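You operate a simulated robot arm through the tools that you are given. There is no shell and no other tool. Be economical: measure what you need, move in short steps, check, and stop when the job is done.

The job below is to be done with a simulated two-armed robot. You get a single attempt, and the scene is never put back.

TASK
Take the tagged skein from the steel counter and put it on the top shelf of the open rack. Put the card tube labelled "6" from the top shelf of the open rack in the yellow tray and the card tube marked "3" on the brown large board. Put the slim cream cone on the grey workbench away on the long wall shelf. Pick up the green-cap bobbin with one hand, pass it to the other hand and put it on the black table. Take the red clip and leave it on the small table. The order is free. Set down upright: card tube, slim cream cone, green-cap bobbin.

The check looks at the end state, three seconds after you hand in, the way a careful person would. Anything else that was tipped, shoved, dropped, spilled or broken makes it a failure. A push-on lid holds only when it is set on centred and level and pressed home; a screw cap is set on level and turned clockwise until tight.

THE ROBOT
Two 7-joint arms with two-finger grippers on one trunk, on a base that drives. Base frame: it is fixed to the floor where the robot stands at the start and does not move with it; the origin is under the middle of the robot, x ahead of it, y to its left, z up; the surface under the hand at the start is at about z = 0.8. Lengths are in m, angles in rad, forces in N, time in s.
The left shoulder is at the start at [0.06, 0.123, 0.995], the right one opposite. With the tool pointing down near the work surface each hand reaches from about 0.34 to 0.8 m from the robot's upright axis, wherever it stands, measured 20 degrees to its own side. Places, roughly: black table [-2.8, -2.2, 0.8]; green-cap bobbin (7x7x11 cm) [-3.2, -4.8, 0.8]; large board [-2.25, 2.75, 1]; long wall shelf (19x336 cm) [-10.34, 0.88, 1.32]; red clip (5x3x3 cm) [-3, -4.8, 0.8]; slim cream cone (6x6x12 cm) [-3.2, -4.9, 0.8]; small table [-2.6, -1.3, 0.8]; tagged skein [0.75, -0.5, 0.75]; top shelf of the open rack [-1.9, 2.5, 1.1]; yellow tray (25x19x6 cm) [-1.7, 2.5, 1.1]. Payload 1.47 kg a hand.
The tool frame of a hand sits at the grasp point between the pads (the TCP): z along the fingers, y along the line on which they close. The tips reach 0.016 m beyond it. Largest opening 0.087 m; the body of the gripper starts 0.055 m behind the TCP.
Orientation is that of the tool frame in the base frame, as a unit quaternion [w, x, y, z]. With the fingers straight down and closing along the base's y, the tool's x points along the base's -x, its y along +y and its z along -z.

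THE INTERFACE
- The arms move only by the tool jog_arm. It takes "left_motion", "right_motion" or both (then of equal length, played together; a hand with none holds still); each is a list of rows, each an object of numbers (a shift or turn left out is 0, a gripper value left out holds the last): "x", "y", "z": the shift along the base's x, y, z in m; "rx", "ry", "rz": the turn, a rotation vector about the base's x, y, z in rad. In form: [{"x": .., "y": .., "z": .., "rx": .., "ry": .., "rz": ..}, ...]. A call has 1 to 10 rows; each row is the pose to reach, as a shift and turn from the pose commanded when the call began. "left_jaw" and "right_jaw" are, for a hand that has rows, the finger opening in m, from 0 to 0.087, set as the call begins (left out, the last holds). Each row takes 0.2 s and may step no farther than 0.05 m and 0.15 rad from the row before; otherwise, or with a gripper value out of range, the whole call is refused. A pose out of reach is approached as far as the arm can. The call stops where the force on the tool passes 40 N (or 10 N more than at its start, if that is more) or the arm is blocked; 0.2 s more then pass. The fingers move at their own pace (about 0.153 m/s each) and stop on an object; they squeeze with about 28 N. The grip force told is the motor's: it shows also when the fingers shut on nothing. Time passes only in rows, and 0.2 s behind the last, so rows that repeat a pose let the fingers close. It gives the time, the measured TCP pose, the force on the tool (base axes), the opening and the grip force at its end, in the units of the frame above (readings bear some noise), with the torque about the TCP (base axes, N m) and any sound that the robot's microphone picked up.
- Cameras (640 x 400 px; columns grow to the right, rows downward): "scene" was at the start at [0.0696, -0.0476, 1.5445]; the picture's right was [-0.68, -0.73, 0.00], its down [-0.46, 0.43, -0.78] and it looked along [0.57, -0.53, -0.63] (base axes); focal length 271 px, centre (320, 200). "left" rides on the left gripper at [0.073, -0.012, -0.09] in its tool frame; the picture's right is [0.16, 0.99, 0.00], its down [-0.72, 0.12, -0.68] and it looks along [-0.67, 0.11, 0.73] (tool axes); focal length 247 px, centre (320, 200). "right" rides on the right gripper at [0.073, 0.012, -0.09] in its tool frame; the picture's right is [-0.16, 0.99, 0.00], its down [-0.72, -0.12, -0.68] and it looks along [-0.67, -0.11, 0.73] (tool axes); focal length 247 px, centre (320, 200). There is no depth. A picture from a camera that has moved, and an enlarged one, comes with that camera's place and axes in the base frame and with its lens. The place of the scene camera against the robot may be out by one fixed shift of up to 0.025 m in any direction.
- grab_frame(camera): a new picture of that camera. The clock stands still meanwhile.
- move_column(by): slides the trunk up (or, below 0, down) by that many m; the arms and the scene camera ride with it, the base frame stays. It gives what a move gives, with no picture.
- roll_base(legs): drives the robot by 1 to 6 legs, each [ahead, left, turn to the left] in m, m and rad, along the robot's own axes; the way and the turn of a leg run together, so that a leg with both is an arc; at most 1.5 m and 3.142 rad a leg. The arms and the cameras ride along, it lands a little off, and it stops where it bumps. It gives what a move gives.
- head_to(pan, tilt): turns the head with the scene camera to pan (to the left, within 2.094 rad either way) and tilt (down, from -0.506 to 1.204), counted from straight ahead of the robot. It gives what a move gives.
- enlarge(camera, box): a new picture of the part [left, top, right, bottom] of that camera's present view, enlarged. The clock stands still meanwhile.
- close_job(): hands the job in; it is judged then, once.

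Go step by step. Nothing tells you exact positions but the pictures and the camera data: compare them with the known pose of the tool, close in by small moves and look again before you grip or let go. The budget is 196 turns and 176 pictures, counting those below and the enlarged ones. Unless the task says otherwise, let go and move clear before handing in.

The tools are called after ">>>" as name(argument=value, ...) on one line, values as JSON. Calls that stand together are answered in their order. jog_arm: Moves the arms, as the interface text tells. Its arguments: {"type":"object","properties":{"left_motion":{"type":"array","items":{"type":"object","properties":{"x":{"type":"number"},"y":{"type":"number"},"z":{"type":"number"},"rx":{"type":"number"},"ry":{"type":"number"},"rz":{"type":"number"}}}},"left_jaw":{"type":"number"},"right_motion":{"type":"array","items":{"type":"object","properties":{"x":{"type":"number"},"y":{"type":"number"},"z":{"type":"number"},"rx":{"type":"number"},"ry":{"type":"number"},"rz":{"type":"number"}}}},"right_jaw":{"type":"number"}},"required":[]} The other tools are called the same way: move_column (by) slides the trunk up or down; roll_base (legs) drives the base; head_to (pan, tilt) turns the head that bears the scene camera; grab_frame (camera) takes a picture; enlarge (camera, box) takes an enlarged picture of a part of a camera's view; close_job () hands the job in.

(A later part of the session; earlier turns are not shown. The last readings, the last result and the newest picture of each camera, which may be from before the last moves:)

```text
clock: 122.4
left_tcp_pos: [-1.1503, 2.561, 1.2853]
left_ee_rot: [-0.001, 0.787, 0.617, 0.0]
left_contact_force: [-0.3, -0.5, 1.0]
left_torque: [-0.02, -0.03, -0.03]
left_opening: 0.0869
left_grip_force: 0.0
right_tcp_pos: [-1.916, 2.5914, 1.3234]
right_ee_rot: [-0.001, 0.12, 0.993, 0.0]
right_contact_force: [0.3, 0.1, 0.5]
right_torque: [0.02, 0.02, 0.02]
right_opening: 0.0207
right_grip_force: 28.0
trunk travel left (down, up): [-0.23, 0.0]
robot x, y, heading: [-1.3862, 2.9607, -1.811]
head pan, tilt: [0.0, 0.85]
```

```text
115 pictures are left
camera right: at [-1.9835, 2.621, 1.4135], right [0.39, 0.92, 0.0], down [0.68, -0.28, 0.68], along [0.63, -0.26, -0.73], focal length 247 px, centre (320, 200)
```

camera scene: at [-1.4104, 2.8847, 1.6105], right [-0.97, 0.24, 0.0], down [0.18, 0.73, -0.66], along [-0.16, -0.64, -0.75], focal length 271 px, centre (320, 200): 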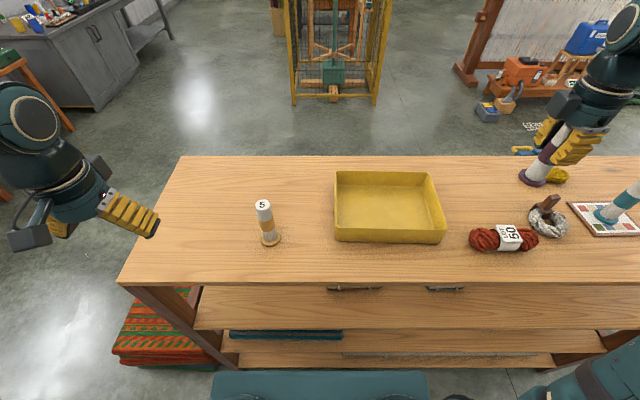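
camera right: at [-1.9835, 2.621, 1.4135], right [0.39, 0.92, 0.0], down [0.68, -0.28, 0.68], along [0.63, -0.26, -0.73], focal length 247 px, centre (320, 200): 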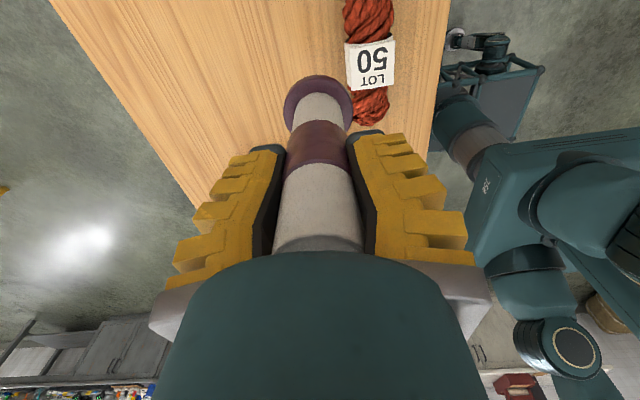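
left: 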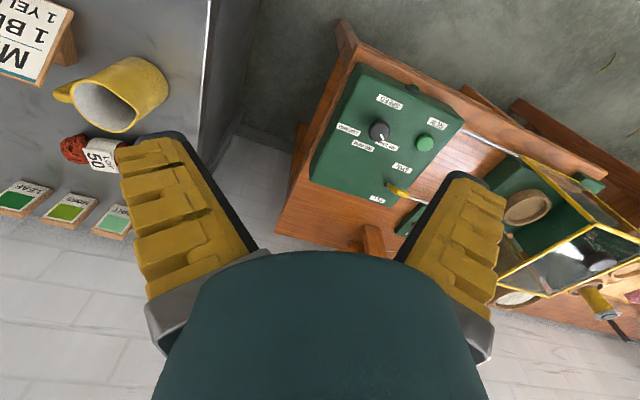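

Tray centre ≈ (-1.683, 2.467). Moving the tube above it.

>>> jog_arm(right_motion=[{"x": 0.04, "y": -0.021}, {"x": 0.08, "y": -0.042}, {"x": 0.12, "y": -0.063}, {"x": 0.16, "y": -0.084}, {"x": 0.2, "y": -0.105}, {"x": 0.233, "y": -0.126}])

>>> grab_frame(camera="scene")

>>> grab_frame(camera="right")

```text
clock: 123.8
left_tcp_pos: [-1.1509, 2.56, 1.2859]
left_ee_rot: [-0.001, 0.787, 0.617, 0.0]
left_contact_force: [-0.6, -0.1, 0.4]
left_torque: [0.03, 0.01, 0.01]
left_opening: 0.0869
left_grip_force: 0.2
right_tcp_pos: [-1.6814, 2.4624, 1.3199]
right_ee_rot: [-0.001, 0.12, 0.993, 0.001]
right_contact_force: [-0.3, -0.7, 0.3]
right_torque: [0.01, 0.0, -0.03]
right_opening: 0.0203
right_grip_force: 28.0
trunk travel left (down, up): [-0.23, 0.0]
robot x, y, heading: [-1.389, 2.9597, -1.804]
head pan, tilt: [0.0, 0.85]
```

```text
114 pictures are left
camera scene: at [-1.4096, 2.8835, 1.6104], right [-0.97, 0.24, 0.0], down [0.18, 0.73, -0.66], along [-0.16, -0.64, -0.75], focal length 271 px, centre (320, 200)
```

scene: 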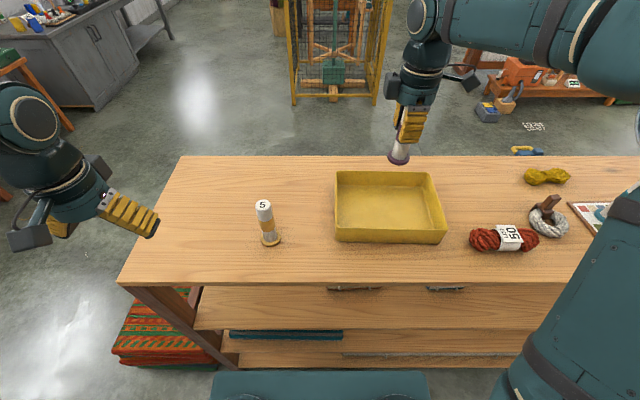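

```text
113 pictures are left
camera right: at [-1.7499, 2.4929, 1.4099], right [0.39, 0.92, 0.0], down [0.68, -0.29, 0.68], along [0.63, -0.26, -0.73], focal length 247 px, centre (320, 200)
```

right: 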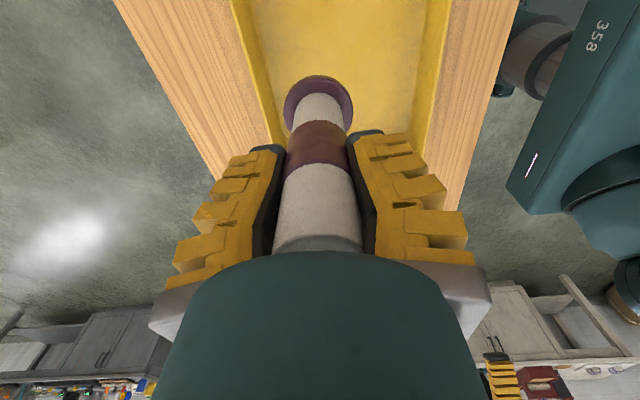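

>>> jog_arm(right_motion=[{"x": 0.004, "y": 0.022, "z": -0.03}, {"x": 0.004, "y": 0.022, "z": -0.07}])

>>> enlarge(camera="scene", box=[300, 80, 500, 260])

>>> grab_frame(camera="right")

```text
clock: 124.4
left_tcp_pos: [-1.1528, 2.5612, 1.2849]
left_ee_rot: [-0.001, 0.786, 0.618, -0.001]
left_contact_force: [-0.1, -1.0, -0.8]
left_torque: [0.02, -0.01, -0.01]
left_opening: 0.0872
left_grip_force: 0.0
right_tcp_pos: [-1.6804, 2.4854, 1.2499]
right_ee_rot: [0.0, 0.119, 0.993, 0.001]
right_contact_force: [-0.6, 0.1, 0.1]
right_torque: [0.01, 0.0, -0.05]
right_opening: 0.0202
right_grip_force: 27.5
trunk travel left (down, up): [-0.23, 0.0]
robot x, y, heading: [-1.3882, 2.9597, -1.81]
head pan, tilt: [0.0, 0.85]
```

```text
2.22 times, centred on (400, 170) of scene
camera zoom: at [-1.411, 2.883, 1.6104], right [-0.97, 0.24, 0.0], down [0.18, 0.73, -0.66], along [-0.16, -0.64, -0.75], focal length 603 px, centre (142, 267)
```

zoom: 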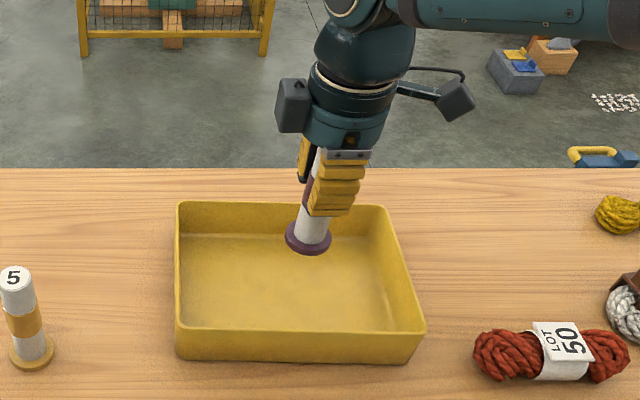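

```text
111 pictures are left
camera right: at [-1.7469, 2.5161, 1.3411], right [0.39, 0.92, 0.0], down [0.68, -0.29, 0.68], along [0.63, -0.26, -0.73], focal length 247 px, centre (320, 200)
```

right: 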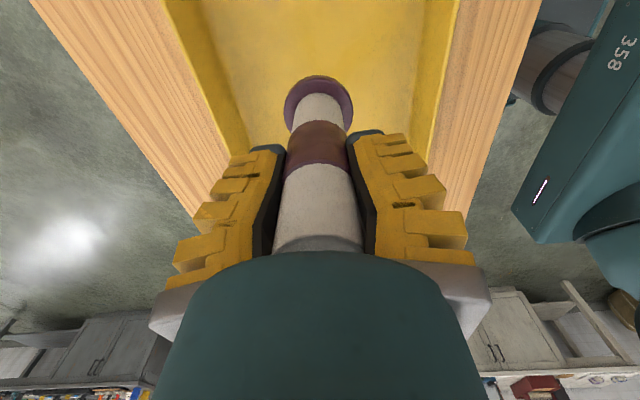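

>>> jog_arm(right_motion=[{"z": -0.03}, {"z": -0.06}, {"z": -0.072}])

>>> enlarge(camera="scene", box=[300, 100, 480, 260])

```text
clock: 125.2
left_tcp_pos: [-1.1514, 2.5611, 1.2856]
left_ee_rot: [0.0, 0.786, 0.618, 0.0]
left_contact_force: [-0.6, 0.4, 0.0]
left_torque: [0.03, -0.01, 0.01]
left_opening: 0.0871
left_grip_force: 0.1
right_tcp_pos: [-1.6777, 2.4854, 1.1815]
right_ee_rot: [0.0, 0.119, 0.993, 0.0]
right_contact_force: [0.1, 0.6, -0.2]
right_torque: [0.0, 0.0, 0.03]
right_opening: 0.0201
right_grip_force: 27.5
trunk travel left (down, up): [-0.23, 0.0]
robot x, y, heading: [-1.3861, 2.9598, -1.807]
head pan, tilt: [0.0, 0.85]
```

```text
2.50 times, centred on (390, 180) of scene
camera zoom: at [-1.4104, 2.8846, 1.6105], right [-0.97, 0.24, 0.0], down [0.18, 0.73, -0.66], along [-0.16, -0.64, -0.75], focal length 678 px, centre (145, 250)
```

zoom: 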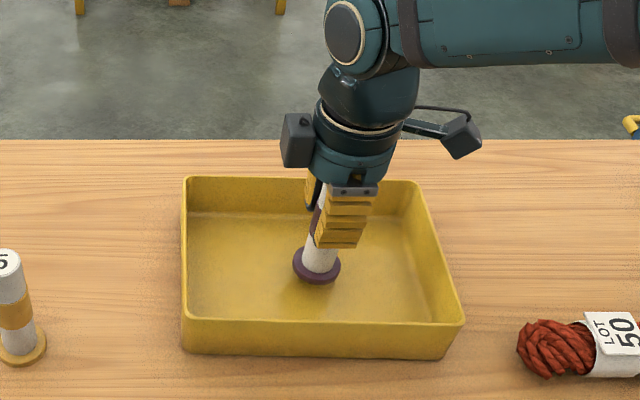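

>>> jog_arm(right_motion=[{"z": -0.004}, {"z": -0.008}, {"z": -0.011}, {"z": -0.014}])

```text
clock: 126.2
left_tcp_pos: [-1.1519, 2.5605, 1.2857]
left_ee_rot: [0.0, 0.786, 0.618, 0.0]
left_contact_force: [0.0, -0.1, 1.6]
left_torque: [0.01, 0.01, 0.02]
left_opening: 0.0868
left_grip_force: 0.0
right_tcp_pos: [-1.6791, 2.4868, 1.1663]
right_ee_rot: [-0.001, 0.12, 0.993, 0.001]
right_contact_force: [0.1, 0.2, 0.3]
right_torque: [-0.03, 0.01, 0.01]
right_opening: 0.0201
right_grip_force: 28.0
trunk travel left (down, up): [-0.23, 0.0]
robot x, y, heading: [-1.389, 2.9611, -1.805]
head pan, tilt: [0.0, 0.85]
```

>>> jog_arm(right_motion=[{"z": -0.002}, {"z": -0.004}])

```text
clock: 126.8
left_tcp_pos: [-1.1513, 2.5619, 1.2865]
left_ee_rot: [0.0, 0.786, 0.618, 0.0]
left_contact_force: [0.1, -0.5, 0.3]
left_torque: [0.01, 0.04, 0.02]
left_opening: 0.0869
left_grip_force: 0.0
right_tcp_pos: [-1.6779, 2.4875, 1.1638]
right_ee_rot: [0.0, 0.119, 0.993, 0.0]
right_contact_force: [0.6, -0.2, 4.5]
right_torque: [0.08, 0.05, 0.0]
right_opening: 0.0207
right_grip_force: 28.7
trunk travel left (down, up): [-0.23, 0.0]
robot x, y, heading: [-1.3857, 2.9593, -1.811]
head pan, tilt: [0.0, 0.85]
```

Contact with the tray floor. Releasing and rising straight up.

>>> jog_arm(right_motion=[{"z": -0.001}, {"z": -0.001}, {"z": -0.001}], right_jaw=0.087)

>>> jog_arm(right_motion=[{"z": 0.04}, {"z": 0.08}, {"z": 0.12}, {"z": 0.15}])

>>> grab_frame(camera="scene")

```text
clock: 127.6
left_tcp_pos: [-1.1511, 2.5623, 1.2859]
left_ee_rot: [0.0, 0.787, 0.618, 0.0]
left_contact_force: [-0.1, 0.0, -1.3]
left_torque: [0.01, 0.0, -0.04]
left_opening: 0.0871
left_grip_force: 0.0
right_tcp_pos: [-1.678, 2.4858, 1.1629]
right_ee_rot: [-0.001, 0.119, 0.993, 0.0]
right_contact_force: [-0.1, -0.8, -0.1]
right_torque: [0.01, -0.03, 0.01]
right_opening: 0.087
right_grip_force: 0.1
trunk travel left (down, up): [-0.23, 0.0]
robot x, y, heading: [-1.3887, 2.9609, -1.809]
head pan, tilt: [0.0, 0.85]
```

```text
clock: 128.6
left_tcp_pos: [-1.1503, 2.5613, 1.2855]
left_ee_rot: [0.0, 0.786, 0.618, 0.0]
left_contact_force: [-1.2, -0.2, -0.2]
left_torque: [0.02, 0.01, 0.01]
left_opening: 0.0869
left_grip_force: 0.1
right_tcp_pos: [-1.6781, 2.4897, 1.3127]
right_ee_rot: [-0.001, 0.119, 0.993, 0.0]
right_contact_force: [-0.1, 1.4, 0.7]
right_torque: [-0.01, -0.02, 0.01]
right_opening: 0.0869
right_grip_force: 0.0
trunk travel left (down, up): [-0.23, 0.0]
robot x, y, heading: [-1.3852, 2.9624, -1.816]
head pan, tilt: [0.0, 0.85]
```

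```text
109 pictures are left
camera scene: at [-1.4102, 2.885, 1.6105], right [-0.97, 0.24, 0.0], down [0.18, 0.73, -0.66], along [-0.16, -0.64, -0.75], focal length 271 px, centre (320, 200)
```

scene: 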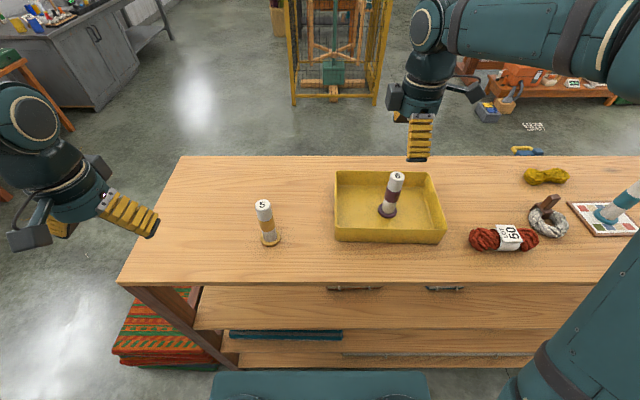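

All rack items are done. Now I'll back away, go around the right end, and head south toward the grey workbench, pausing to look.

>>> roll_base(legs=[[-0.5, 0, 0], [0, 1.15, 0], [0, 0, 0.24], [1.4, 0, 0], [0.6, 0, 0]])

>>> head_to(pan=-0.3, tilt=0.3)

>>> grab_frame(camera="scene")

```text
clock: 151.8
left_tcp_pos: [0.1411, 0.8556, 1.286]
left_ee_rot: [0.0, 0.712, 0.702, 0.0]
left_contact_force: [-0.1, 0.1, 0.0]
left_torque: [0.02, 0.04, -0.02]
left_opening: 0.0868
left_grip_force: 0.1
right_tcp_pos: [-0.3561, 0.6692, 1.3124]
right_ee_rot: [0.0, 0.008, 1.0, 0.0]
right_contact_force: [0.3, -0.4, -0.1]
right_torque: [0.03, 0.02, 0.01]
right_opening: 0.0871
right_grip_force: 0.0
trunk travel left (down, up): [-0.23, 0.0]
robot x, y, heading: [-0.175, 1.1932, -1.586]
head pan, tilt: [0.0, 0.85]
```

```text
clock: 152.8
left_tcp_pos: [0.1409, 0.8573, 1.285]
left_ee_rot: [-0.001, 0.712, 0.702, 0.0]
left_contact_force: [0.4, -0.4, -0.4]
left_torque: [-0.01, 0.01, 0.0]
left_opening: 0.087
left_grip_force: 0.0
right_tcp_pos: [-0.3565, 0.6715, 1.3122]
right_ee_rot: [-0.001, 0.009, 1.0, 0.0]
right_contact_force: [-0.5, 0.3, -0.3]
right_torque: [-0.01, 0.01, 0.0]
right_opening: 0.087
right_grip_force: 0.2
trunk travel left (down, up): [-0.23, 0.0]
robot x, y, heading: [-0.1748, 1.1946, -1.591]
head pan, tilt: [-0.3, 0.3]
```

```text
108 pictures are left
camera scene: at [-0.2079, 1.1056, 1.6588], right [-0.95, 0.31, 0.0], down [0.09, 0.28, -0.95], along [-0.3, -0.91, -0.3], focal length 271 px, centre (320, 200)
```

scene: 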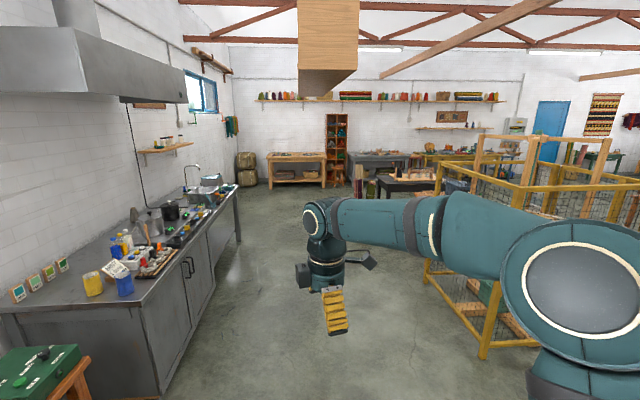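

>>> enlarge(camera="scene", box=[230, 80, 530, 260])

```text
2.13 times, centred on (380, 170) of scene
camera zoom: at [-0.2079, 1.1056, 1.6588], right [-0.95, 0.31, 0.0], down [0.09, 0.28, -0.95], along [-0.3, -0.91, -0.3], focal length 579 px, centre (192, 264)
```

zoom: 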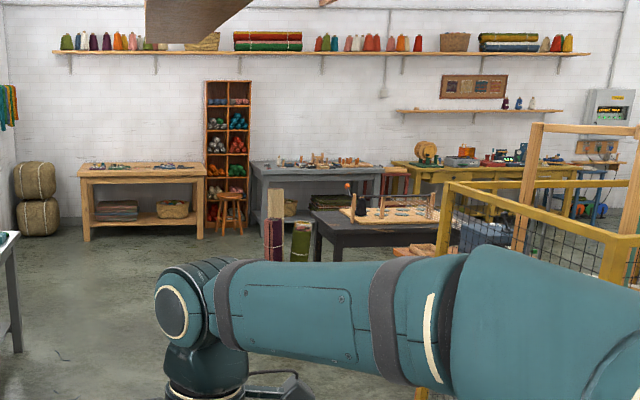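

>>> roll_base(legs=[[1.4, -0.25, 0], [1.4, -0.25, 0], [1.3, -0.2, 0]])

>>> head_to(pan=-0.9, tilt=0.4)

>>> jog_arm(right_motion=[{"y": 0.04, "z": -0.04}, {"y": 0.08, "z": -0.08}, {"y": 0.12, "z": -0.12}])

>>> grab_frame(camera="scene")

```text
clock: 172.9
left_tcp_pos: [-0.7109, -3.2523, 1.2851]
left_ee_rot: [0.0, 0.723, 0.691, 0.001]
left_contact_force: [0.6, -0.5, -0.2]
left_torque: [-0.02, 0.0, 0.0]
left_opening: 0.087
left_grip_force: 0.0
right_tcp_pos: [-1.2136, -3.4223, 1.3119]
right_ee_rot: [-0.001, 0.023, 1.0, 0.001]
right_contact_force: [-0.1, 1.1, 0.1]
right_torque: [-0.01, 0.0, 0.05]
right_opening: 0.0869
right_grip_force: 0.1
trunk travel left (down, up): [-0.23, 0.0]
robot x, y, heading: [-1.021, -2.9064, -1.613]
head pan, tilt: [-0.3, 0.3]
```

```text
clock: 173.9
left_tcp_pos: [-0.7102, -3.251, 1.2857]
left_ee_rot: [0.0, 0.723, 0.691, 0.0]
left_contact_force: [-0.7, 0.3, 0.1]
left_torque: [0.04, 0.04, 0.01]
left_opening: 0.0869
left_grip_force: 0.1
right_tcp_pos: [-1.2134, -3.4236, 1.3126]
right_ee_rot: [-0.001, 0.023, 1.0, 0.0]
right_contact_force: [0.3, 0.6, 0.2]
right_torque: [0.02, -0.03, -0.01]
right_opening: 0.0868
right_grip_force: 0.1
trunk travel left (down, up): [-0.23, 0.0]
robot x, y, heading: [-1.0184, -2.9073, -1.617]
head pan, tilt: [-0.901, 0.4]
```

```text
refused: row 1 steps farther than a row can; nothing moved
```

```text
106 pictures are left
camera scene: at [-1.0963, -2.959, 1.6496], right [-0.58, 0.81, 0.0], down [0.32, 0.23, -0.92], along [-0.75, -0.54, -0.39], focal length 271 px, centre (320, 200)
```

scene: 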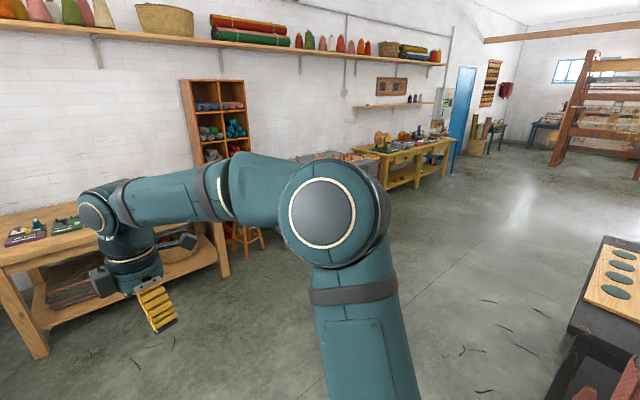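

The arm blocks the view toward the bench; I'll lower and retract the right hand and look again.

>>> jog_arm(right_motion=[{"x": 0.015, "y": 0.025, "z": -0.04}, {"x": 0.03, "y": 0.05, "z": -0.08}, {"x": 0.045, "y": 0.075, "z": -0.12}, {"x": 0.06, "y": 0.1, "z": -0.16}, {"x": 0.075, "y": 0.12, "z": -0.2}])

>>> head_to(pan=-0.9, tilt=0.2)

>>> grab_frame(camera="scene")

>>> head_to(pan=-1.6, tilt=0.4)

>>> grab_frame(camera="scene")

```text
clock: 175.1
left_tcp_pos: [-0.7088, -3.2516, 1.2841]
left_ee_rot: [0.0, 0.723, 0.691, 0.0]
left_contact_force: [0.6, -0.1, -0.4]
left_torque: [0.01, -0.02, -0.01]
left_opening: 0.0872
left_grip_force: 0.1
right_tcp_pos: [-1.138, -3.3047, 1.1123]
right_ee_rot: [0.0, 0.023, 1.0, -0.001]
right_contact_force: [0.5, -0.5, -1.5]
right_torque: [-0.01, -0.01, 0.01]
right_opening: 0.0869
right_grip_force: 0.1
trunk travel left (down, up): [-0.23, 0.0]
robot x, y, heading: [-1.0189, -2.9023, -1.622]
head pan, tilt: [-0.901, 0.4]
```

```text
clock: 175.8
left_tcp_pos: [-0.7106, -3.2504, 1.2846]
left_ee_rot: [0.0, 0.723, 0.69, -0.001]
left_contact_force: [0.0, -0.6, -0.5]
left_torque: [0.03, 0.02, 0.02]
left_opening: 0.0868
left_grip_force: 0.0
right_tcp_pos: [-1.1387, -3.3039, 1.1126]
right_ee_rot: [-0.001, 0.023, 1.0, 0.0]
right_contact_force: [0.3, 0.4, 0.3]
right_torque: [0.01, 0.0, 0.01]
right_opening: 0.087
right_grip_force: 0.1
trunk travel left (down, up): [-0.23, 0.0]
robot x, y, heading: [-1.0182, -2.9061, -1.618]
head pan, tilt: [-0.901, 0.201]
```

```text
105 pictures are left
camera scene: at [-1.0969, -2.9592, 1.6681], right [-0.58, 0.81, 0.0], down [0.16, 0.12, -0.98], along [-0.8, -0.57, -0.2], focal length 271 px, centre (320, 200)
```

scene: 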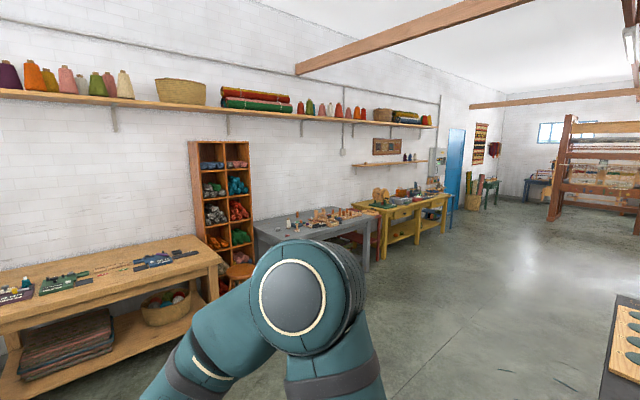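

```text
clock: 176.9
left_tcp_pos: [-0.7111, -3.2514, 1.2842]
left_ee_rot: [0.001, 0.723, 0.69, 0.0]
left_contact_force: [-0.6, 0.1, -0.2]
left_torque: [0.01, 0.01, 0.03]
left_opening: 0.087
left_grip_force: 0.1
right_tcp_pos: [-1.1386, -3.3036, 1.1126]
right_ee_rot: [0.0, 0.023, 1.0, 0.0]
right_contact_force: [0.2, 0.3, 0.1]
right_torque: [-0.01, 0.01, -0.02]
right_opening: 0.0872
right_grip_force: 0.1
trunk travel left (down, up): [-0.23, 0.0]
robot x, y, heading: [-1.0202, -2.9066, -1.62]
head pan, tilt: [-1.6, 0.4]
```

```text
104 pictures are left
camera scene: at [-1.1135, -2.8978, 1.6497], right [0.08, 1.0, 0.0], down [0.39, -0.03, -0.92], along [-0.92, 0.07, -0.39], focal length 271 px, centre (320, 200)
```

scene: 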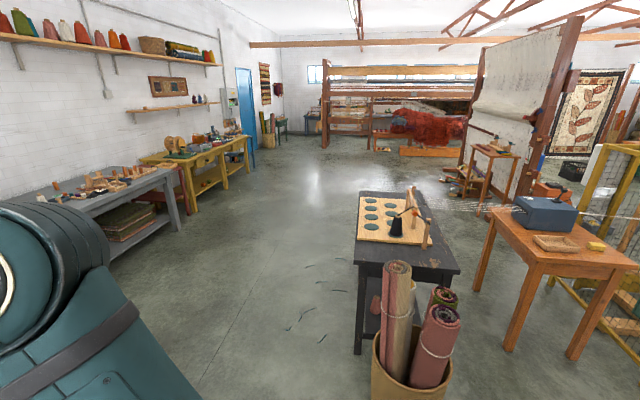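

Clear floor to the bench; I also see the black table (with rug basket at its near end) and the small wooden table. Driving to the grey workbench.

>>> roll_base(legs=[[0.85, -0.4, 0.05], [0, -1.4, 0], [0, -0.3, 0]])

>>> head_to(pan=-0.05, tilt=0.6)

>>> grab_frame(camera="scene")

```text
clock: 196.5
left_tcp_pos: [-2.7803, -4.1073, 1.2864]
left_ee_rot: [0.0, 0.708, 0.706, 0.0]
left_contact_force: [0.4, -0.3, -0.2]
left_torque: [0.0, -0.01, 0.01]
left_opening: 0.0867
left_grip_force: 0.1
right_tcp_pos: [-3.2067, -4.1785, 1.1114]
right_ee_rot: [0.0, 0.001, 1.0, 0.0]
right_contact_force: [-0.2, -0.5, 0.2]
right_torque: [0.01, 0.01, -0.01]
right_opening: 0.087
right_grip_force: 0.1
trunk travel left (down, up): [-0.23, 0.0]
robot x, y, heading: [-3.1045, -3.7795, -1.576]
head pan, tilt: [-1.6, 0.4]
```

```text
clock: 198.2
left_tcp_pos: [-2.7811, -4.1071, 1.2854]
left_ee_rot: [-0.001, 0.708, 0.706, 0.001]
left_contact_force: [1.1, -0.2, -0.5]
left_torque: [-0.01, 0.02, -0.01]
left_opening: 0.0869
left_grip_force: 0.0
right_tcp_pos: [-3.2071, -4.1795, 1.1128]
right_ee_rot: [-0.001, 0.001, 1.0, 0.0]
right_contact_force: [0.3, 0.3, -0.4]
right_torque: [-0.01, -0.03, 0.01]
right_opening: 0.0871
right_grip_force: 0.1
trunk travel left (down, up): [-0.23, 0.0]
robot x, y, heading: [-3.1067, -3.7757, -1.577]
head pan, tilt: [-0.051, 0.6]
```

```text
103 pictures are left
camera scene: at [-3.1108, -3.8632, 1.6314], right [-1.0, 0.05, 0.0], down [0.03, 0.56, -0.83], along [-0.04, -0.82, -0.56], focal length 271 px, centre (320, 200)
```

scene: 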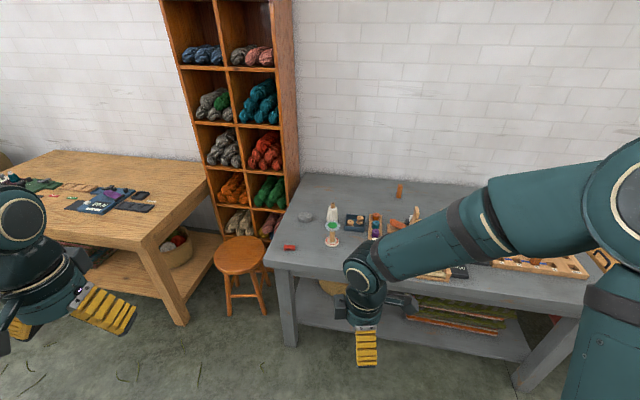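

>>> enlarge(camera="scene", box=[250, 165, 450, 295])

```text
3.08 times, centred on (350, 230) of scene
camera zoom: at [-3.1108, -3.8632, 1.6314], right [-1.0, 0.05, 0.0], down [0.03, 0.56, -0.83], along [-0.04, -0.82, -0.56], focal length 834 px, centre (228, 108)
```

zoom: 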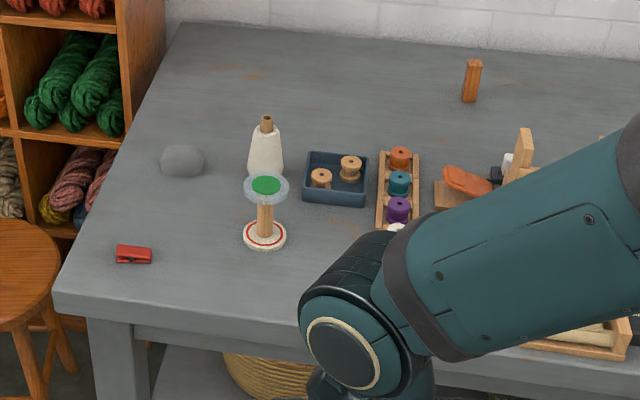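

Bobbin at ≈(-3.21,-4.75), cone just behind at (-3.22,-4.88), clip at (-3.02,-4.71). Plan: left hand takes the bobbin's core from the left side, right hand receives it by the top rim. I'll lower the trunk, drive closer and turn the left hand.

>>> move_column(by=-0.08)

>>> roll_base(legs=[[0.33, 0, 0]])

>>> jog_arm(left_motion=[{"rz": 0.15}, {"rz": 0.3}, {"rz": 0.45}, {"rz": 0.6}, {"rz": 0.75}, {"rz": 0.9}, {"rz": 1.05}, {"rz": 1.2}, {"rz": 1.35}, {"rz": 1.5}], right_motion=[{"y": 0.03}, {"x": -0.03, "y": 0.06}, {"x": -0.06, "y": 0.08}, {"x": -0.1, "y": 0.08, "z": 0.02}, {"x": -0.14, "y": 0.08, "z": 0.04}, {"x": -0.18, "y": 0.08, "z": 0.06}, {"x": -0.18, "y": 0.08, "z": 0.1}, {"x": -0.18, "y": 0.08, "z": 0.1}, {"x": -0.18, "y": 0.08, "z": 0.1}, {"x": -0.18, "y": 0.08, "z": 0.1}])

>>> head_to(pan=0.0, tilt=0.8)

>>> grab_frame(camera="scene")

```text
clock: 199.3
left_tcp_pos: [-2.7811, -4.1073, 1.2061]
left_ee_rot: [0.0, 0.708, 0.707, 0.0]
left_contact_force: [-0.1, 1.7, 0.3]
left_torque: [-0.01, -0.01, -0.04]
left_opening: 0.087
left_grip_force: 0.1
right_tcp_pos: [-3.2049, -4.1789, 1.0312]
right_ee_rot: [0.0, 0.002, 1.0, 0.0]
right_contact_force: [-0.5, 0.6, -0.5]
right_torque: [0.0, 0.02, -0.01]
right_opening: 0.0873
right_grip_force: 0.1
trunk travel left (down, up): [-0.15, 0.08]
robot x, y, heading: [-3.1023, -3.7769, -1.575]
head pan, tilt: [-0.051, 0.6]
```

```text
clock: 201.5
left_tcp_pos: [-2.7822, -4.4397, 1.2046]
left_ee_rot: [0.0, 0.708, 0.706, 0.0]
left_contact_force: [0.8, -0.4, -0.4]
left_torque: [0.04, 0.0, -0.04]
left_opening: 0.0871
left_grip_force: 0.1
right_tcp_pos: [-3.2069, -4.513, 1.0315]
right_ee_rot: [-0.002, 0.002, 1.0, 0.0]
right_contact_force: [0.0, -0.7, -0.4]
right_torque: [0.0, 0.01, 0.0]
right_opening: 0.087
right_grip_force: 0.0
trunk travel left (down, up): [-0.15, 0.08]
robot x, y, heading: [-3.1039, -4.1097, -1.572]
head pan, tilt: [-0.051, 0.6]
```

```text
clock: 203.7
left_tcp_pos: [-2.7814, -4.4408, 1.2049]
left_ee_rot: [0.001, 0.035, 0.999, -0.001]
left_contact_force: [-0.6, -0.3, 0.7]
left_torque: [0.0, 0.01, -0.04]
left_opening: 0.0871
left_grip_force: 0.0
right_tcp_pos: [-3.3884, -4.4318, 1.1332]
right_ee_rot: [0.0, 0.002, 1.0, 0.0]
right_contact_force: [0.1, -0.4, -0.1]
right_torque: [0.01, 0.0, 0.01]
right_opening: 0.087
right_grip_force: 0.0
trunk travel left (down, up): [-0.15, 0.08]
robot x, y, heading: [-3.1027, -4.1064, -1.573]
head pan, tilt: [-0.051, 0.6]
```

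```text
clock: 204.4
left_tcp_pos: [-2.7814, -4.4402, 1.2059]
left_ee_rot: [0.0, 0.036, 0.999, 0.0]
left_contact_force: [-0.2, -0.1, -0.3]
left_torque: [-0.03, -0.03, 0.02]
left_opening: 0.0871
left_grip_force: 0.0
right_tcp_pos: [-3.3883, -4.4321, 1.1344]
right_ee_rot: [-0.001, 0.002, 1.0, 0.0]
right_contact_force: [-0.2, 0.0, -0.4]
right_torque: [0.0, -0.03, 0.04]
right_opening: 0.087
right_grip_force: 0.1
trunk travel left (down, up): [-0.15, 0.08]
robot x, y, heading: [-3.1044, -4.1088, -1.572]
head pan, tilt: [0.0, 0.799]
```

```text
101 pictures are left
camera scene: at [-3.1071, -4.1883, 1.5346], right [-1.0, 0.0, 0.0], down [0.0, 0.72, -0.7], along [0.0, -0.7, -0.72], focal length 271 px, centre (320, 200)
```

scene: 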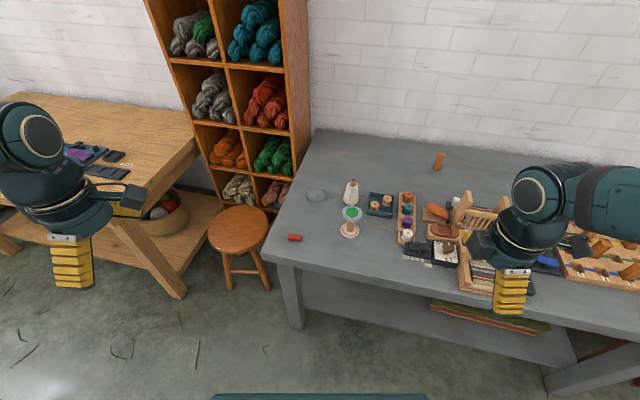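

>>> enlarge(camera="scene", box=[270, 160, 430, 260])

>>> jog_arm(left_motion=[{"ry": 0.14, "z": -0.015}, {"ry": 0.28, "z": -0.03}, {"ry": 0.42, "z": -0.045}, {"ry": 0.56, "z": -0.06}, {"ry": 0.7, "z": -0.075}, {"ry": 0.84, "z": -0.09}, {"ry": 0.98, "z": -0.1}, {"ry": 1.12, "z": -0.1}])

>>> grab_frame(camera="scene")

>>> grab_frame(camera="left")

```text
4.00 times, centred on (350, 210) of scene
camera zoom: at [-3.1071, -4.1883, 1.5346], right [-1.0, 0.0, 0.0], down [0.0, 0.72, -0.7], along [0.0, -0.7, -0.72], focal length 1085 px, centre (200, 160)
```

zoom: 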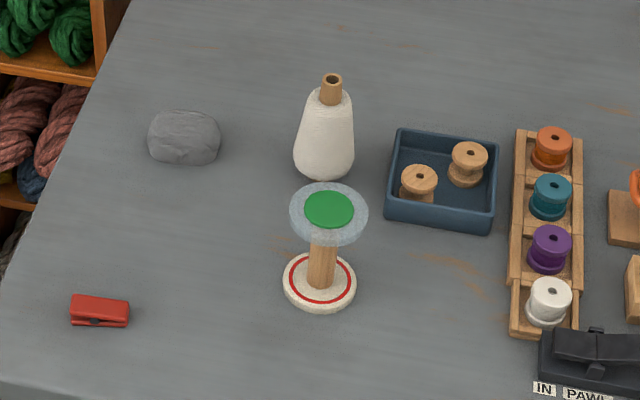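

```text
clock: 206.2
left_tcp_pos: [-2.7812, -4.4401, 1.105]
left_ee_rot: [-0.532, 0.03, 0.846, -0.02]
left_contact_force: [-0.2, 0.0, 0.1]
left_torque: [-0.02, -0.02, 0.03]
left_opening: 0.0869
left_grip_force: 0.1
right_tcp_pos: [-3.3879, -4.4335, 1.1327]
right_ee_rot: [-0.001, 0.002, 1.0, 0.0]
right_contact_force: [0.1, -0.4, 0.7]
right_torque: [-0.01, 0.02, 0.03]
right_opening: 0.0867
right_grip_force: 0.1
trunk travel left (down, up): [-0.15, 0.08]
robot x, y, heading: [-3.1061, -4.1078, -1.576]
head pan, tilt: [0.0, 0.799]
```

```text
99 pictures are left
camera scene: at [-3.1066, -4.1888, 1.5345], right [-1.0, 0.0, 0.0], down [0.0, 0.72, -0.7], along [0.0, -0.7, -0.72], focal length 271 px, centre (320, 200)
```

scene: 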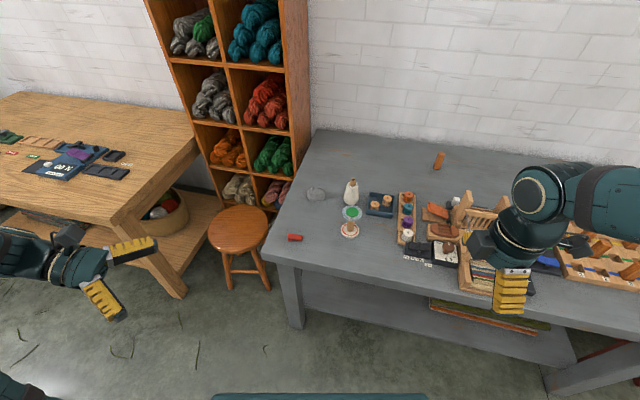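

```text
98 pictures are left
camera left: at [-2.7333, -4.4461, 1.2107], right [-0.04, 1.0, 0.08], down [0.93, 0.06, -0.36], along [-0.37, 0.06, -0.93], focal length 247 px, centre (320, 200)
```

left: 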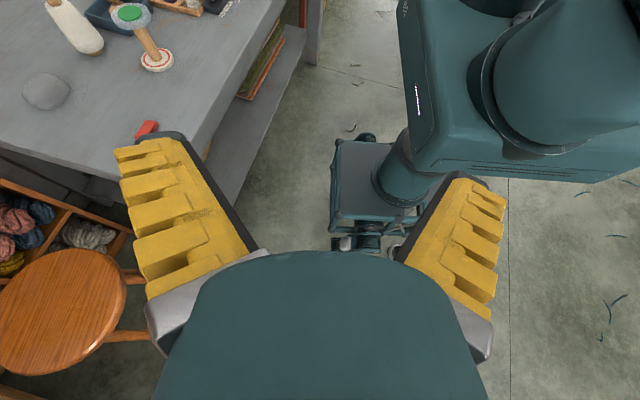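

The left hand now points right and 25° down with its camera on top. Moving it to a pre-grasp left of the bobbin, above the clip.

>>> jog_arm(left_motion=[{"x": -0.02, "y": -0.042}, {"x": -0.04, "y": -0.084}, {"x": -0.06, "y": -0.126}, {"x": -0.08, "y": -0.168}, {"x": -0.1, "y": -0.21}, {"x": -0.12, "y": -0.252}, {"x": -0.14, "y": -0.294}, {"x": -0.16, "y": -0.333}, {"x": -0.18, "y": -0.333, "z": -0.04}, {"x": -0.2, "y": -0.333, "z": -0.08}])

>>> grab_frame(camera="left")

>>> grab_frame(camera="scene")

```text
clock: 208.4
left_tcp_pos: [-2.9823, -4.7726, 1.0253]
left_ee_rot: [-0.53, 0.03, 0.847, -0.02]
left_contact_force: [-0.3, -0.1, -0.2]
left_torque: [0.01, 0.0, 0.01]
left_opening: 0.0871
left_grip_force: 0.0
right_tcp_pos: [-3.389, -4.4329, 1.1343]
right_ee_rot: [0.001, 0.002, 1.0, 0.0]
right_contact_force: [-0.6, -0.8, -0.1]
right_torque: [0.01, -0.02, 0.01]
right_opening: 0.087
right_grip_force: 0.0
trunk travel left (down, up): [-0.15, 0.08]
robot x, y, heading: [-3.1013, -4.1068, -1.573]
head pan, tilt: [0.0, 0.799]
```

```text
97 pictures are left
camera left: at [-2.9341, -4.7791, 1.1309], right [-0.04, 1.0, 0.08], down [0.93, 0.06, -0.36], along [-0.36, 0.06, -0.93], focal length 247 px, centre (320, 200)
```

left: 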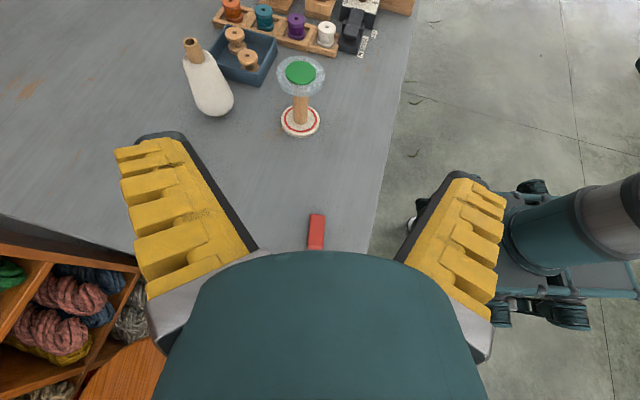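

```text
96 pictures are left
camera scene: at [-3.1075, -4.1894, 1.5344], right [-1.0, 0.0, 0.0], down [0.0, 0.72, -0.7], along [0.0, -0.7, -0.72], focal length 271 px, centre (320, 200)
```

scene: 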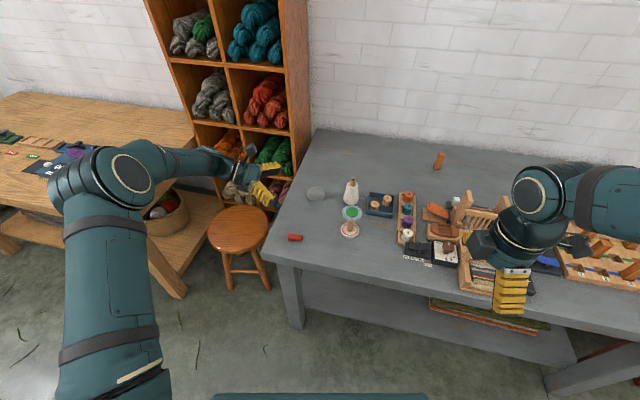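

Bobbin refined to (-3.193, -4.793). Going to the pre-grasp on the approach line.

>>> jog_arm(left_motion=[{"x": -0.023, "y": -0.005, "z": -0.03, "rz": 0.07}, {"x": -0.046, "y": -0.01, "z": -0.06, "rz": 0.07}, {"x": -0.069, "y": -0.015, "z": -0.09, "rz": 0.07}, {"x": -0.093, "y": -0.02, "z": -0.12, "rz": 0.07}])

>>> grab_frame(camera="left")

>>> enlarge(camera="scene", box=[240, 150, 420, 270])

```text
clock: 209.4
left_tcp_pos: [-3.0752, -4.7934, 0.9065]
left_ee_rot: [-0.529, 0.001, 0.848, -0.039]
left_contact_force: [0.5, 0.6, 0.7]
left_torque: [-0.01, 0.01, -0.04]
left_opening: 0.0872
left_grip_force: 0.1
right_tcp_pos: [-3.3888, -4.433, 1.1331]
right_ee_rot: [0.0, 0.002, 1.0, 0.001]
right_contact_force: [0.0, 0.0, -0.2]
right_torque: [0.01, -0.01, 0.02]
right_opening: 0.0871
right_grip_force: 0.1
trunk travel left (down, up): [-0.15, 0.08]
robot x, y, heading: [-3.1021, -4.1119, -1.571]
head pan, tilt: [0.0, 0.799]
```

```text
95 pictures are left
camera left: at [-3.0267, -4.7964, 1.0124], right [-0.11, 0.99, 0.08], down [0.92, 0.13, -0.36], along [-0.37, 0.03, -0.93], focal length 247 px, centre (320, 200)
```

left: 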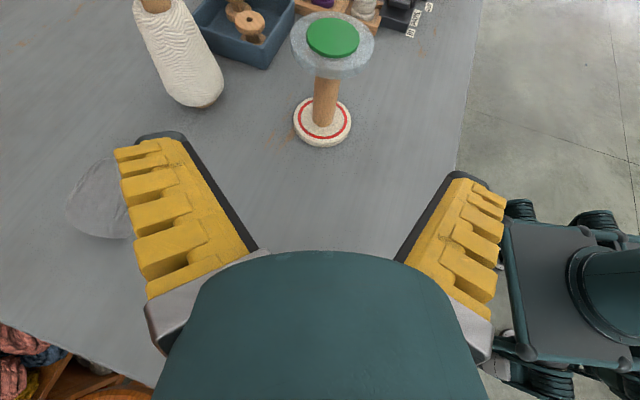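

```text
3.33 times, centred on (330, 210) of scene
camera zoom: at [-3.1075, -4.1889, 1.5345], right [-1.0, 0.0, 0.0], down [0.0, 0.72, -0.7], along [0.0, -0.7, -0.72], focal length 904 px, centre (287, 167)
```

zoom: 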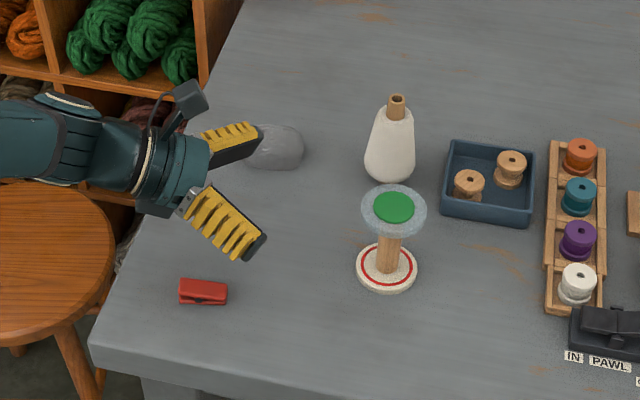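

Correcting a small roll/yaw and advancing part-way.

>>> jog_arm(left_motion=[{"x": -0.015, "y": -0.002, "z": -0.01, "rx": 0.067, "rz": -0.04}, {"x": -0.03, "y": -0.003, "z": -0.02, "rx": 0.067, "rz": -0.04}])

>>> grab_frame(camera="left")

>>> enlarge(camera="scene", box=[270, 160, 410, 260])

```text
clock: 210.1
left_tcp_pos: [-3.1054, -4.796, 0.8868]
left_ee_rot: [-0.53, 0.0, 0.848, 0.0]
left_contact_force: [-0.3, -0.6, 0.2]
left_torque: [0.01, -0.02, 0.02]
left_opening: 0.087
left_grip_force: 0.0
right_tcp_pos: [-3.3889, -4.432, 1.1336]
right_ee_rot: [-0.002, 0.002, 1.0, 0.0]
right_contact_force: [0.3, 0.1, -0.5]
right_torque: [-0.01, -0.01, 0.03]
right_opening: 0.0871
right_grip_force: 0.0
trunk travel left (down, up): [-0.15, 0.08]
robot x, y, heading: [-3.1029, -4.1077, -1.572]
head pan, tilt: [0.0, 0.799]
```

```text
93 pictures are left
camera left: at [-3.0575, -4.8084, 0.9917], right [-0.07, 0.99, 0.14], down [0.93, 0.12, -0.35], along [-0.36, 0.11, -0.93], focal length 247 px, centre (320, 200)
```

left: 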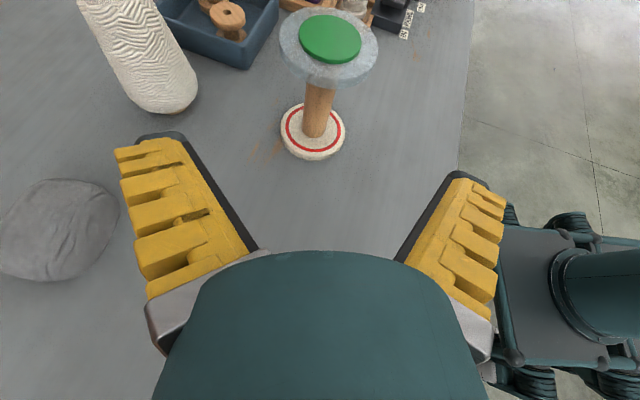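

```text
4.00 times, centred on (340, 210) of scene
camera zoom: at [-3.107, -4.1881, 1.5346], right [-1.0, 0.0, 0.0], down [0.0, 0.72, -0.7], along [0.0, -0.7, -0.72], focal length 1085 px, centre (240, 160)
```

zoom: 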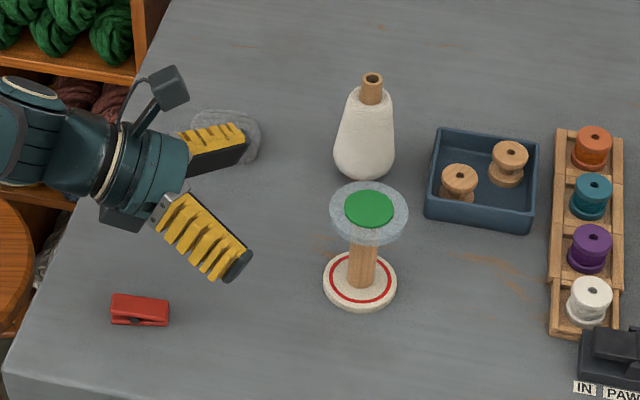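

>>> jog_arm(left_motion=[{"x": -0.025, "z": -0.015}, {"x": -0.05, "z": -0.03}])

>>> grab_frame(camera="left")

>>> enlarge(camera="scene", box=[300, 170, 400, 250])

```text
clock: 210.7
left_tcp_pos: [-3.1555, -4.7969, 0.8563]
left_ee_rot: [-0.53, 0.001, 0.848, 0.002]
left_contact_force: [-0.9, 0.6, -0.4]
left_torque: [0.0, 0.0, 0.01]
left_opening: 0.087
left_grip_force: 0.0
right_tcp_pos: [-3.3871, -4.4321, 1.1336]
right_ee_rot: [0.0, 0.002, 1.0, 0.0]
right_contact_force: [-0.3, 0.4, 0.3]
right_torque: [0.0, -0.03, 0.0]
right_opening: 0.087
right_grip_force: 0.1
trunk travel left (down, up): [-0.15, 0.08]
robot x, y, heading: [-3.106, -4.1083, -1.568]
head pan, tilt: [0.0, 0.799]
```

```text
91 pictures are left
camera left: at [-3.1076, -4.8076, 0.9614], right [-0.07, 0.99, 0.14], down [0.93, 0.11, -0.35], along [-0.36, 0.11, -0.93], focal length 247 px, centre (320, 200)
```

left: 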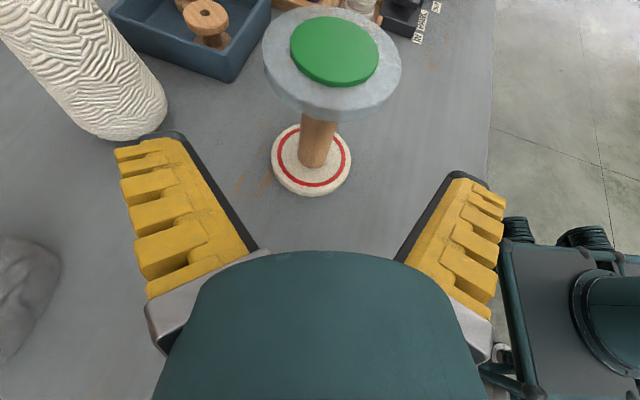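

```text
5.00 times, centred on (350, 210) of scene
camera zoom: at [-3.1075, -4.1886, 1.5345], right [-1.0, 0.0, 0.0], down [0.0, 0.72, -0.7], along [0.0, -0.7, -0.72], focal length 1356 px, centre (170, 150)
```

zoom: 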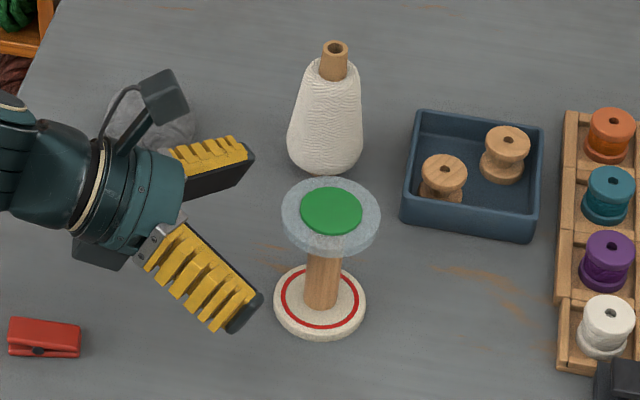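

Triangulation gives bench z≈0.766, bobbin at (-3.222, -4.795), top 0.874. Advancing to the core at z≈0.816.

>>> jog_arm(left_motion=[{"z": -0.01}, {"x": -0.03, "y": 0.001, "z": -0.025}, {"x": -0.05, "y": 0.002, "z": -0.034}, {"x": -0.066, "y": 0.002, "z": -0.04}])

>>> grab_frame(camera="left")

>>> enlarge(camera="scene", box=[300, 170, 400, 250])

```text
clock: 211.7
left_tcp_pos: [-3.2231, -4.795, 0.8154]
left_ee_rot: [-0.53, 0.001, 0.848, 0.002]
left_contact_force: [-0.9, 0.5, -0.3]
left_torque: [-0.01, 0.01, -0.03]
left_opening: 0.087
left_grip_force: 0.1
right_tcp_pos: [-3.3884, -4.4326, 1.1336]
right_ee_rot: [0.0, 0.002, 1.0, 0.0]
right_contact_force: [-0.8, 0.6, 0.5]
right_torque: [0.01, -0.01, -0.03]
right_opening: 0.0868
right_grip_force: 0.0
trunk travel left (down, up): [-0.15, 0.08]
robot x, y, heading: [-3.1039, -4.1059, -1.573]
head pan, tilt: [0.0, 0.799]
```

```text
89 pictures are left
camera left: at [-3.1745, -4.806, 0.9207], right [-0.07, 0.99, 0.14], down [0.93, 0.11, -0.35], along [-0.36, 0.11, -0.93], focal length 247 px, centre (320, 200)
```

left: 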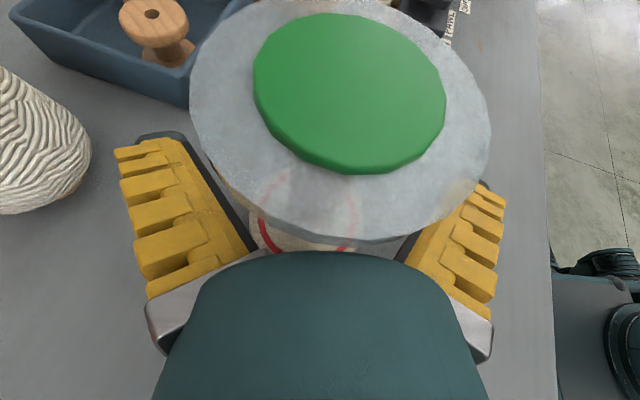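

```text
5.00 times, centred on (350, 210) of scene
camera zoom: at [-3.1076, -4.1884, 1.5345], right [-1.0, 0.0, 0.0], down [0.0, 0.72, -0.7], along [0.0, -0.7, -0.72], focal length 1356 px, centre (170, 150)
```

zoom: 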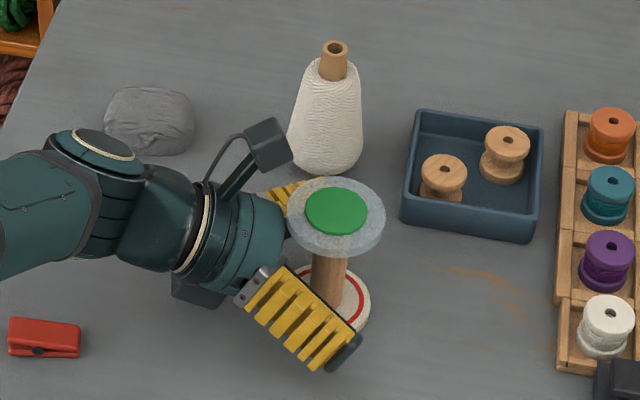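

The rim seems to have just touched the palm (a few mm shift, still upright). I'll back off 4 mm and close on the core.

>>> jog_arm(left_motion=[{"x": 0.004, "z": 0.001}])

>>> jog_arm(left_motion=[{}, {}, {}, {}], left_jaw=0.0)

>>> enlarge(camera="scene", box=[300, 170, 400, 250])

>>> grab_frame(camera="left")

```text
clock: 212.1
left_tcp_pos: [-3.2165, -4.7946, 0.8163]
left_ee_rot: [-0.53, 0.001, 0.848, 0.001]
left_contact_force: [-0.4, 0.4, 0.8]
left_torque: [0.0, -0.04, 0.01]
left_opening: 0.0871
left_grip_force: 0.1
right_tcp_pos: [-3.3877, -4.432, 1.1337]
right_ee_rot: [-0.001, 0.002, 1.0, 0.001]
right_contact_force: [-0.2, -1.0, -0.2]
right_torque: [0.02, -0.02, 0.02]
right_opening: 0.0866
right_grip_force: 0.0
trunk travel left (down, up): [-0.15, 0.08]
robot x, y, heading: [-3.1027, -4.1082, -1.572]
head pan, tilt: [0.0, 0.799]
```

```text
clock: 213.1
left_tcp_pos: [-3.2174, -4.7942, 0.8172]
left_ee_rot: [-0.531, 0.0, 0.848, 0.001]
left_contact_force: [1.5, -0.5, 3.5]
left_torque: [-0.03, 0.08, 0.0]
left_opening: 0.0165
left_grip_force: 28.0
right_tcp_pos: [-3.3874, -4.432, 1.1346]
right_ee_rot: [-0.001, 0.002, 1.0, 0.001]
right_contact_force: [0.3, -0.4, -0.6]
right_torque: [-0.04, 0.02, -0.01]
right_opening: 0.0869
right_grip_force: 0.3
trunk travel left (down, up): [-0.15, 0.08]
robot x, y, heading: [-3.1059, -4.108, -1.569]
head pan, tilt: [0.0, 0.799]
```

```text
5.00 times, centred on (350, 210) of scene
camera zoom: at [-3.1069, -4.188, 1.5346], right [-1.0, 0.0, 0.0], down [0.0, 0.72, -0.7], along [0.0, -0.7, -0.72], focal length 1356 px, centre (170, 150)
```

zoom: 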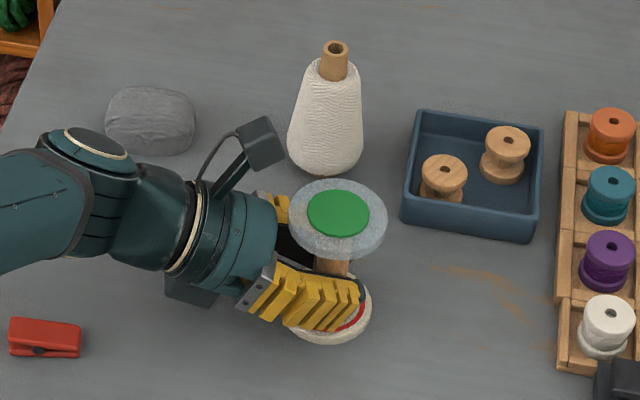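

```text
86 pictures are left
camera left: at [-3.1692, -4.8058, 0.9223], right [-0.07, 0.99, 0.14], down [0.93, 0.11, -0.35], along [-0.36, 0.11, -0.92], focal length 247 px, centre (320, 200)
```

left: 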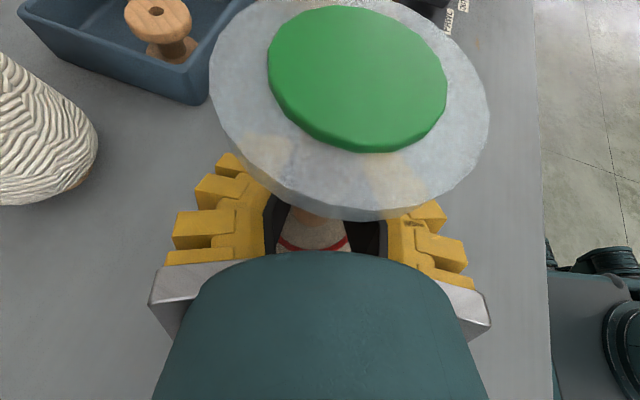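

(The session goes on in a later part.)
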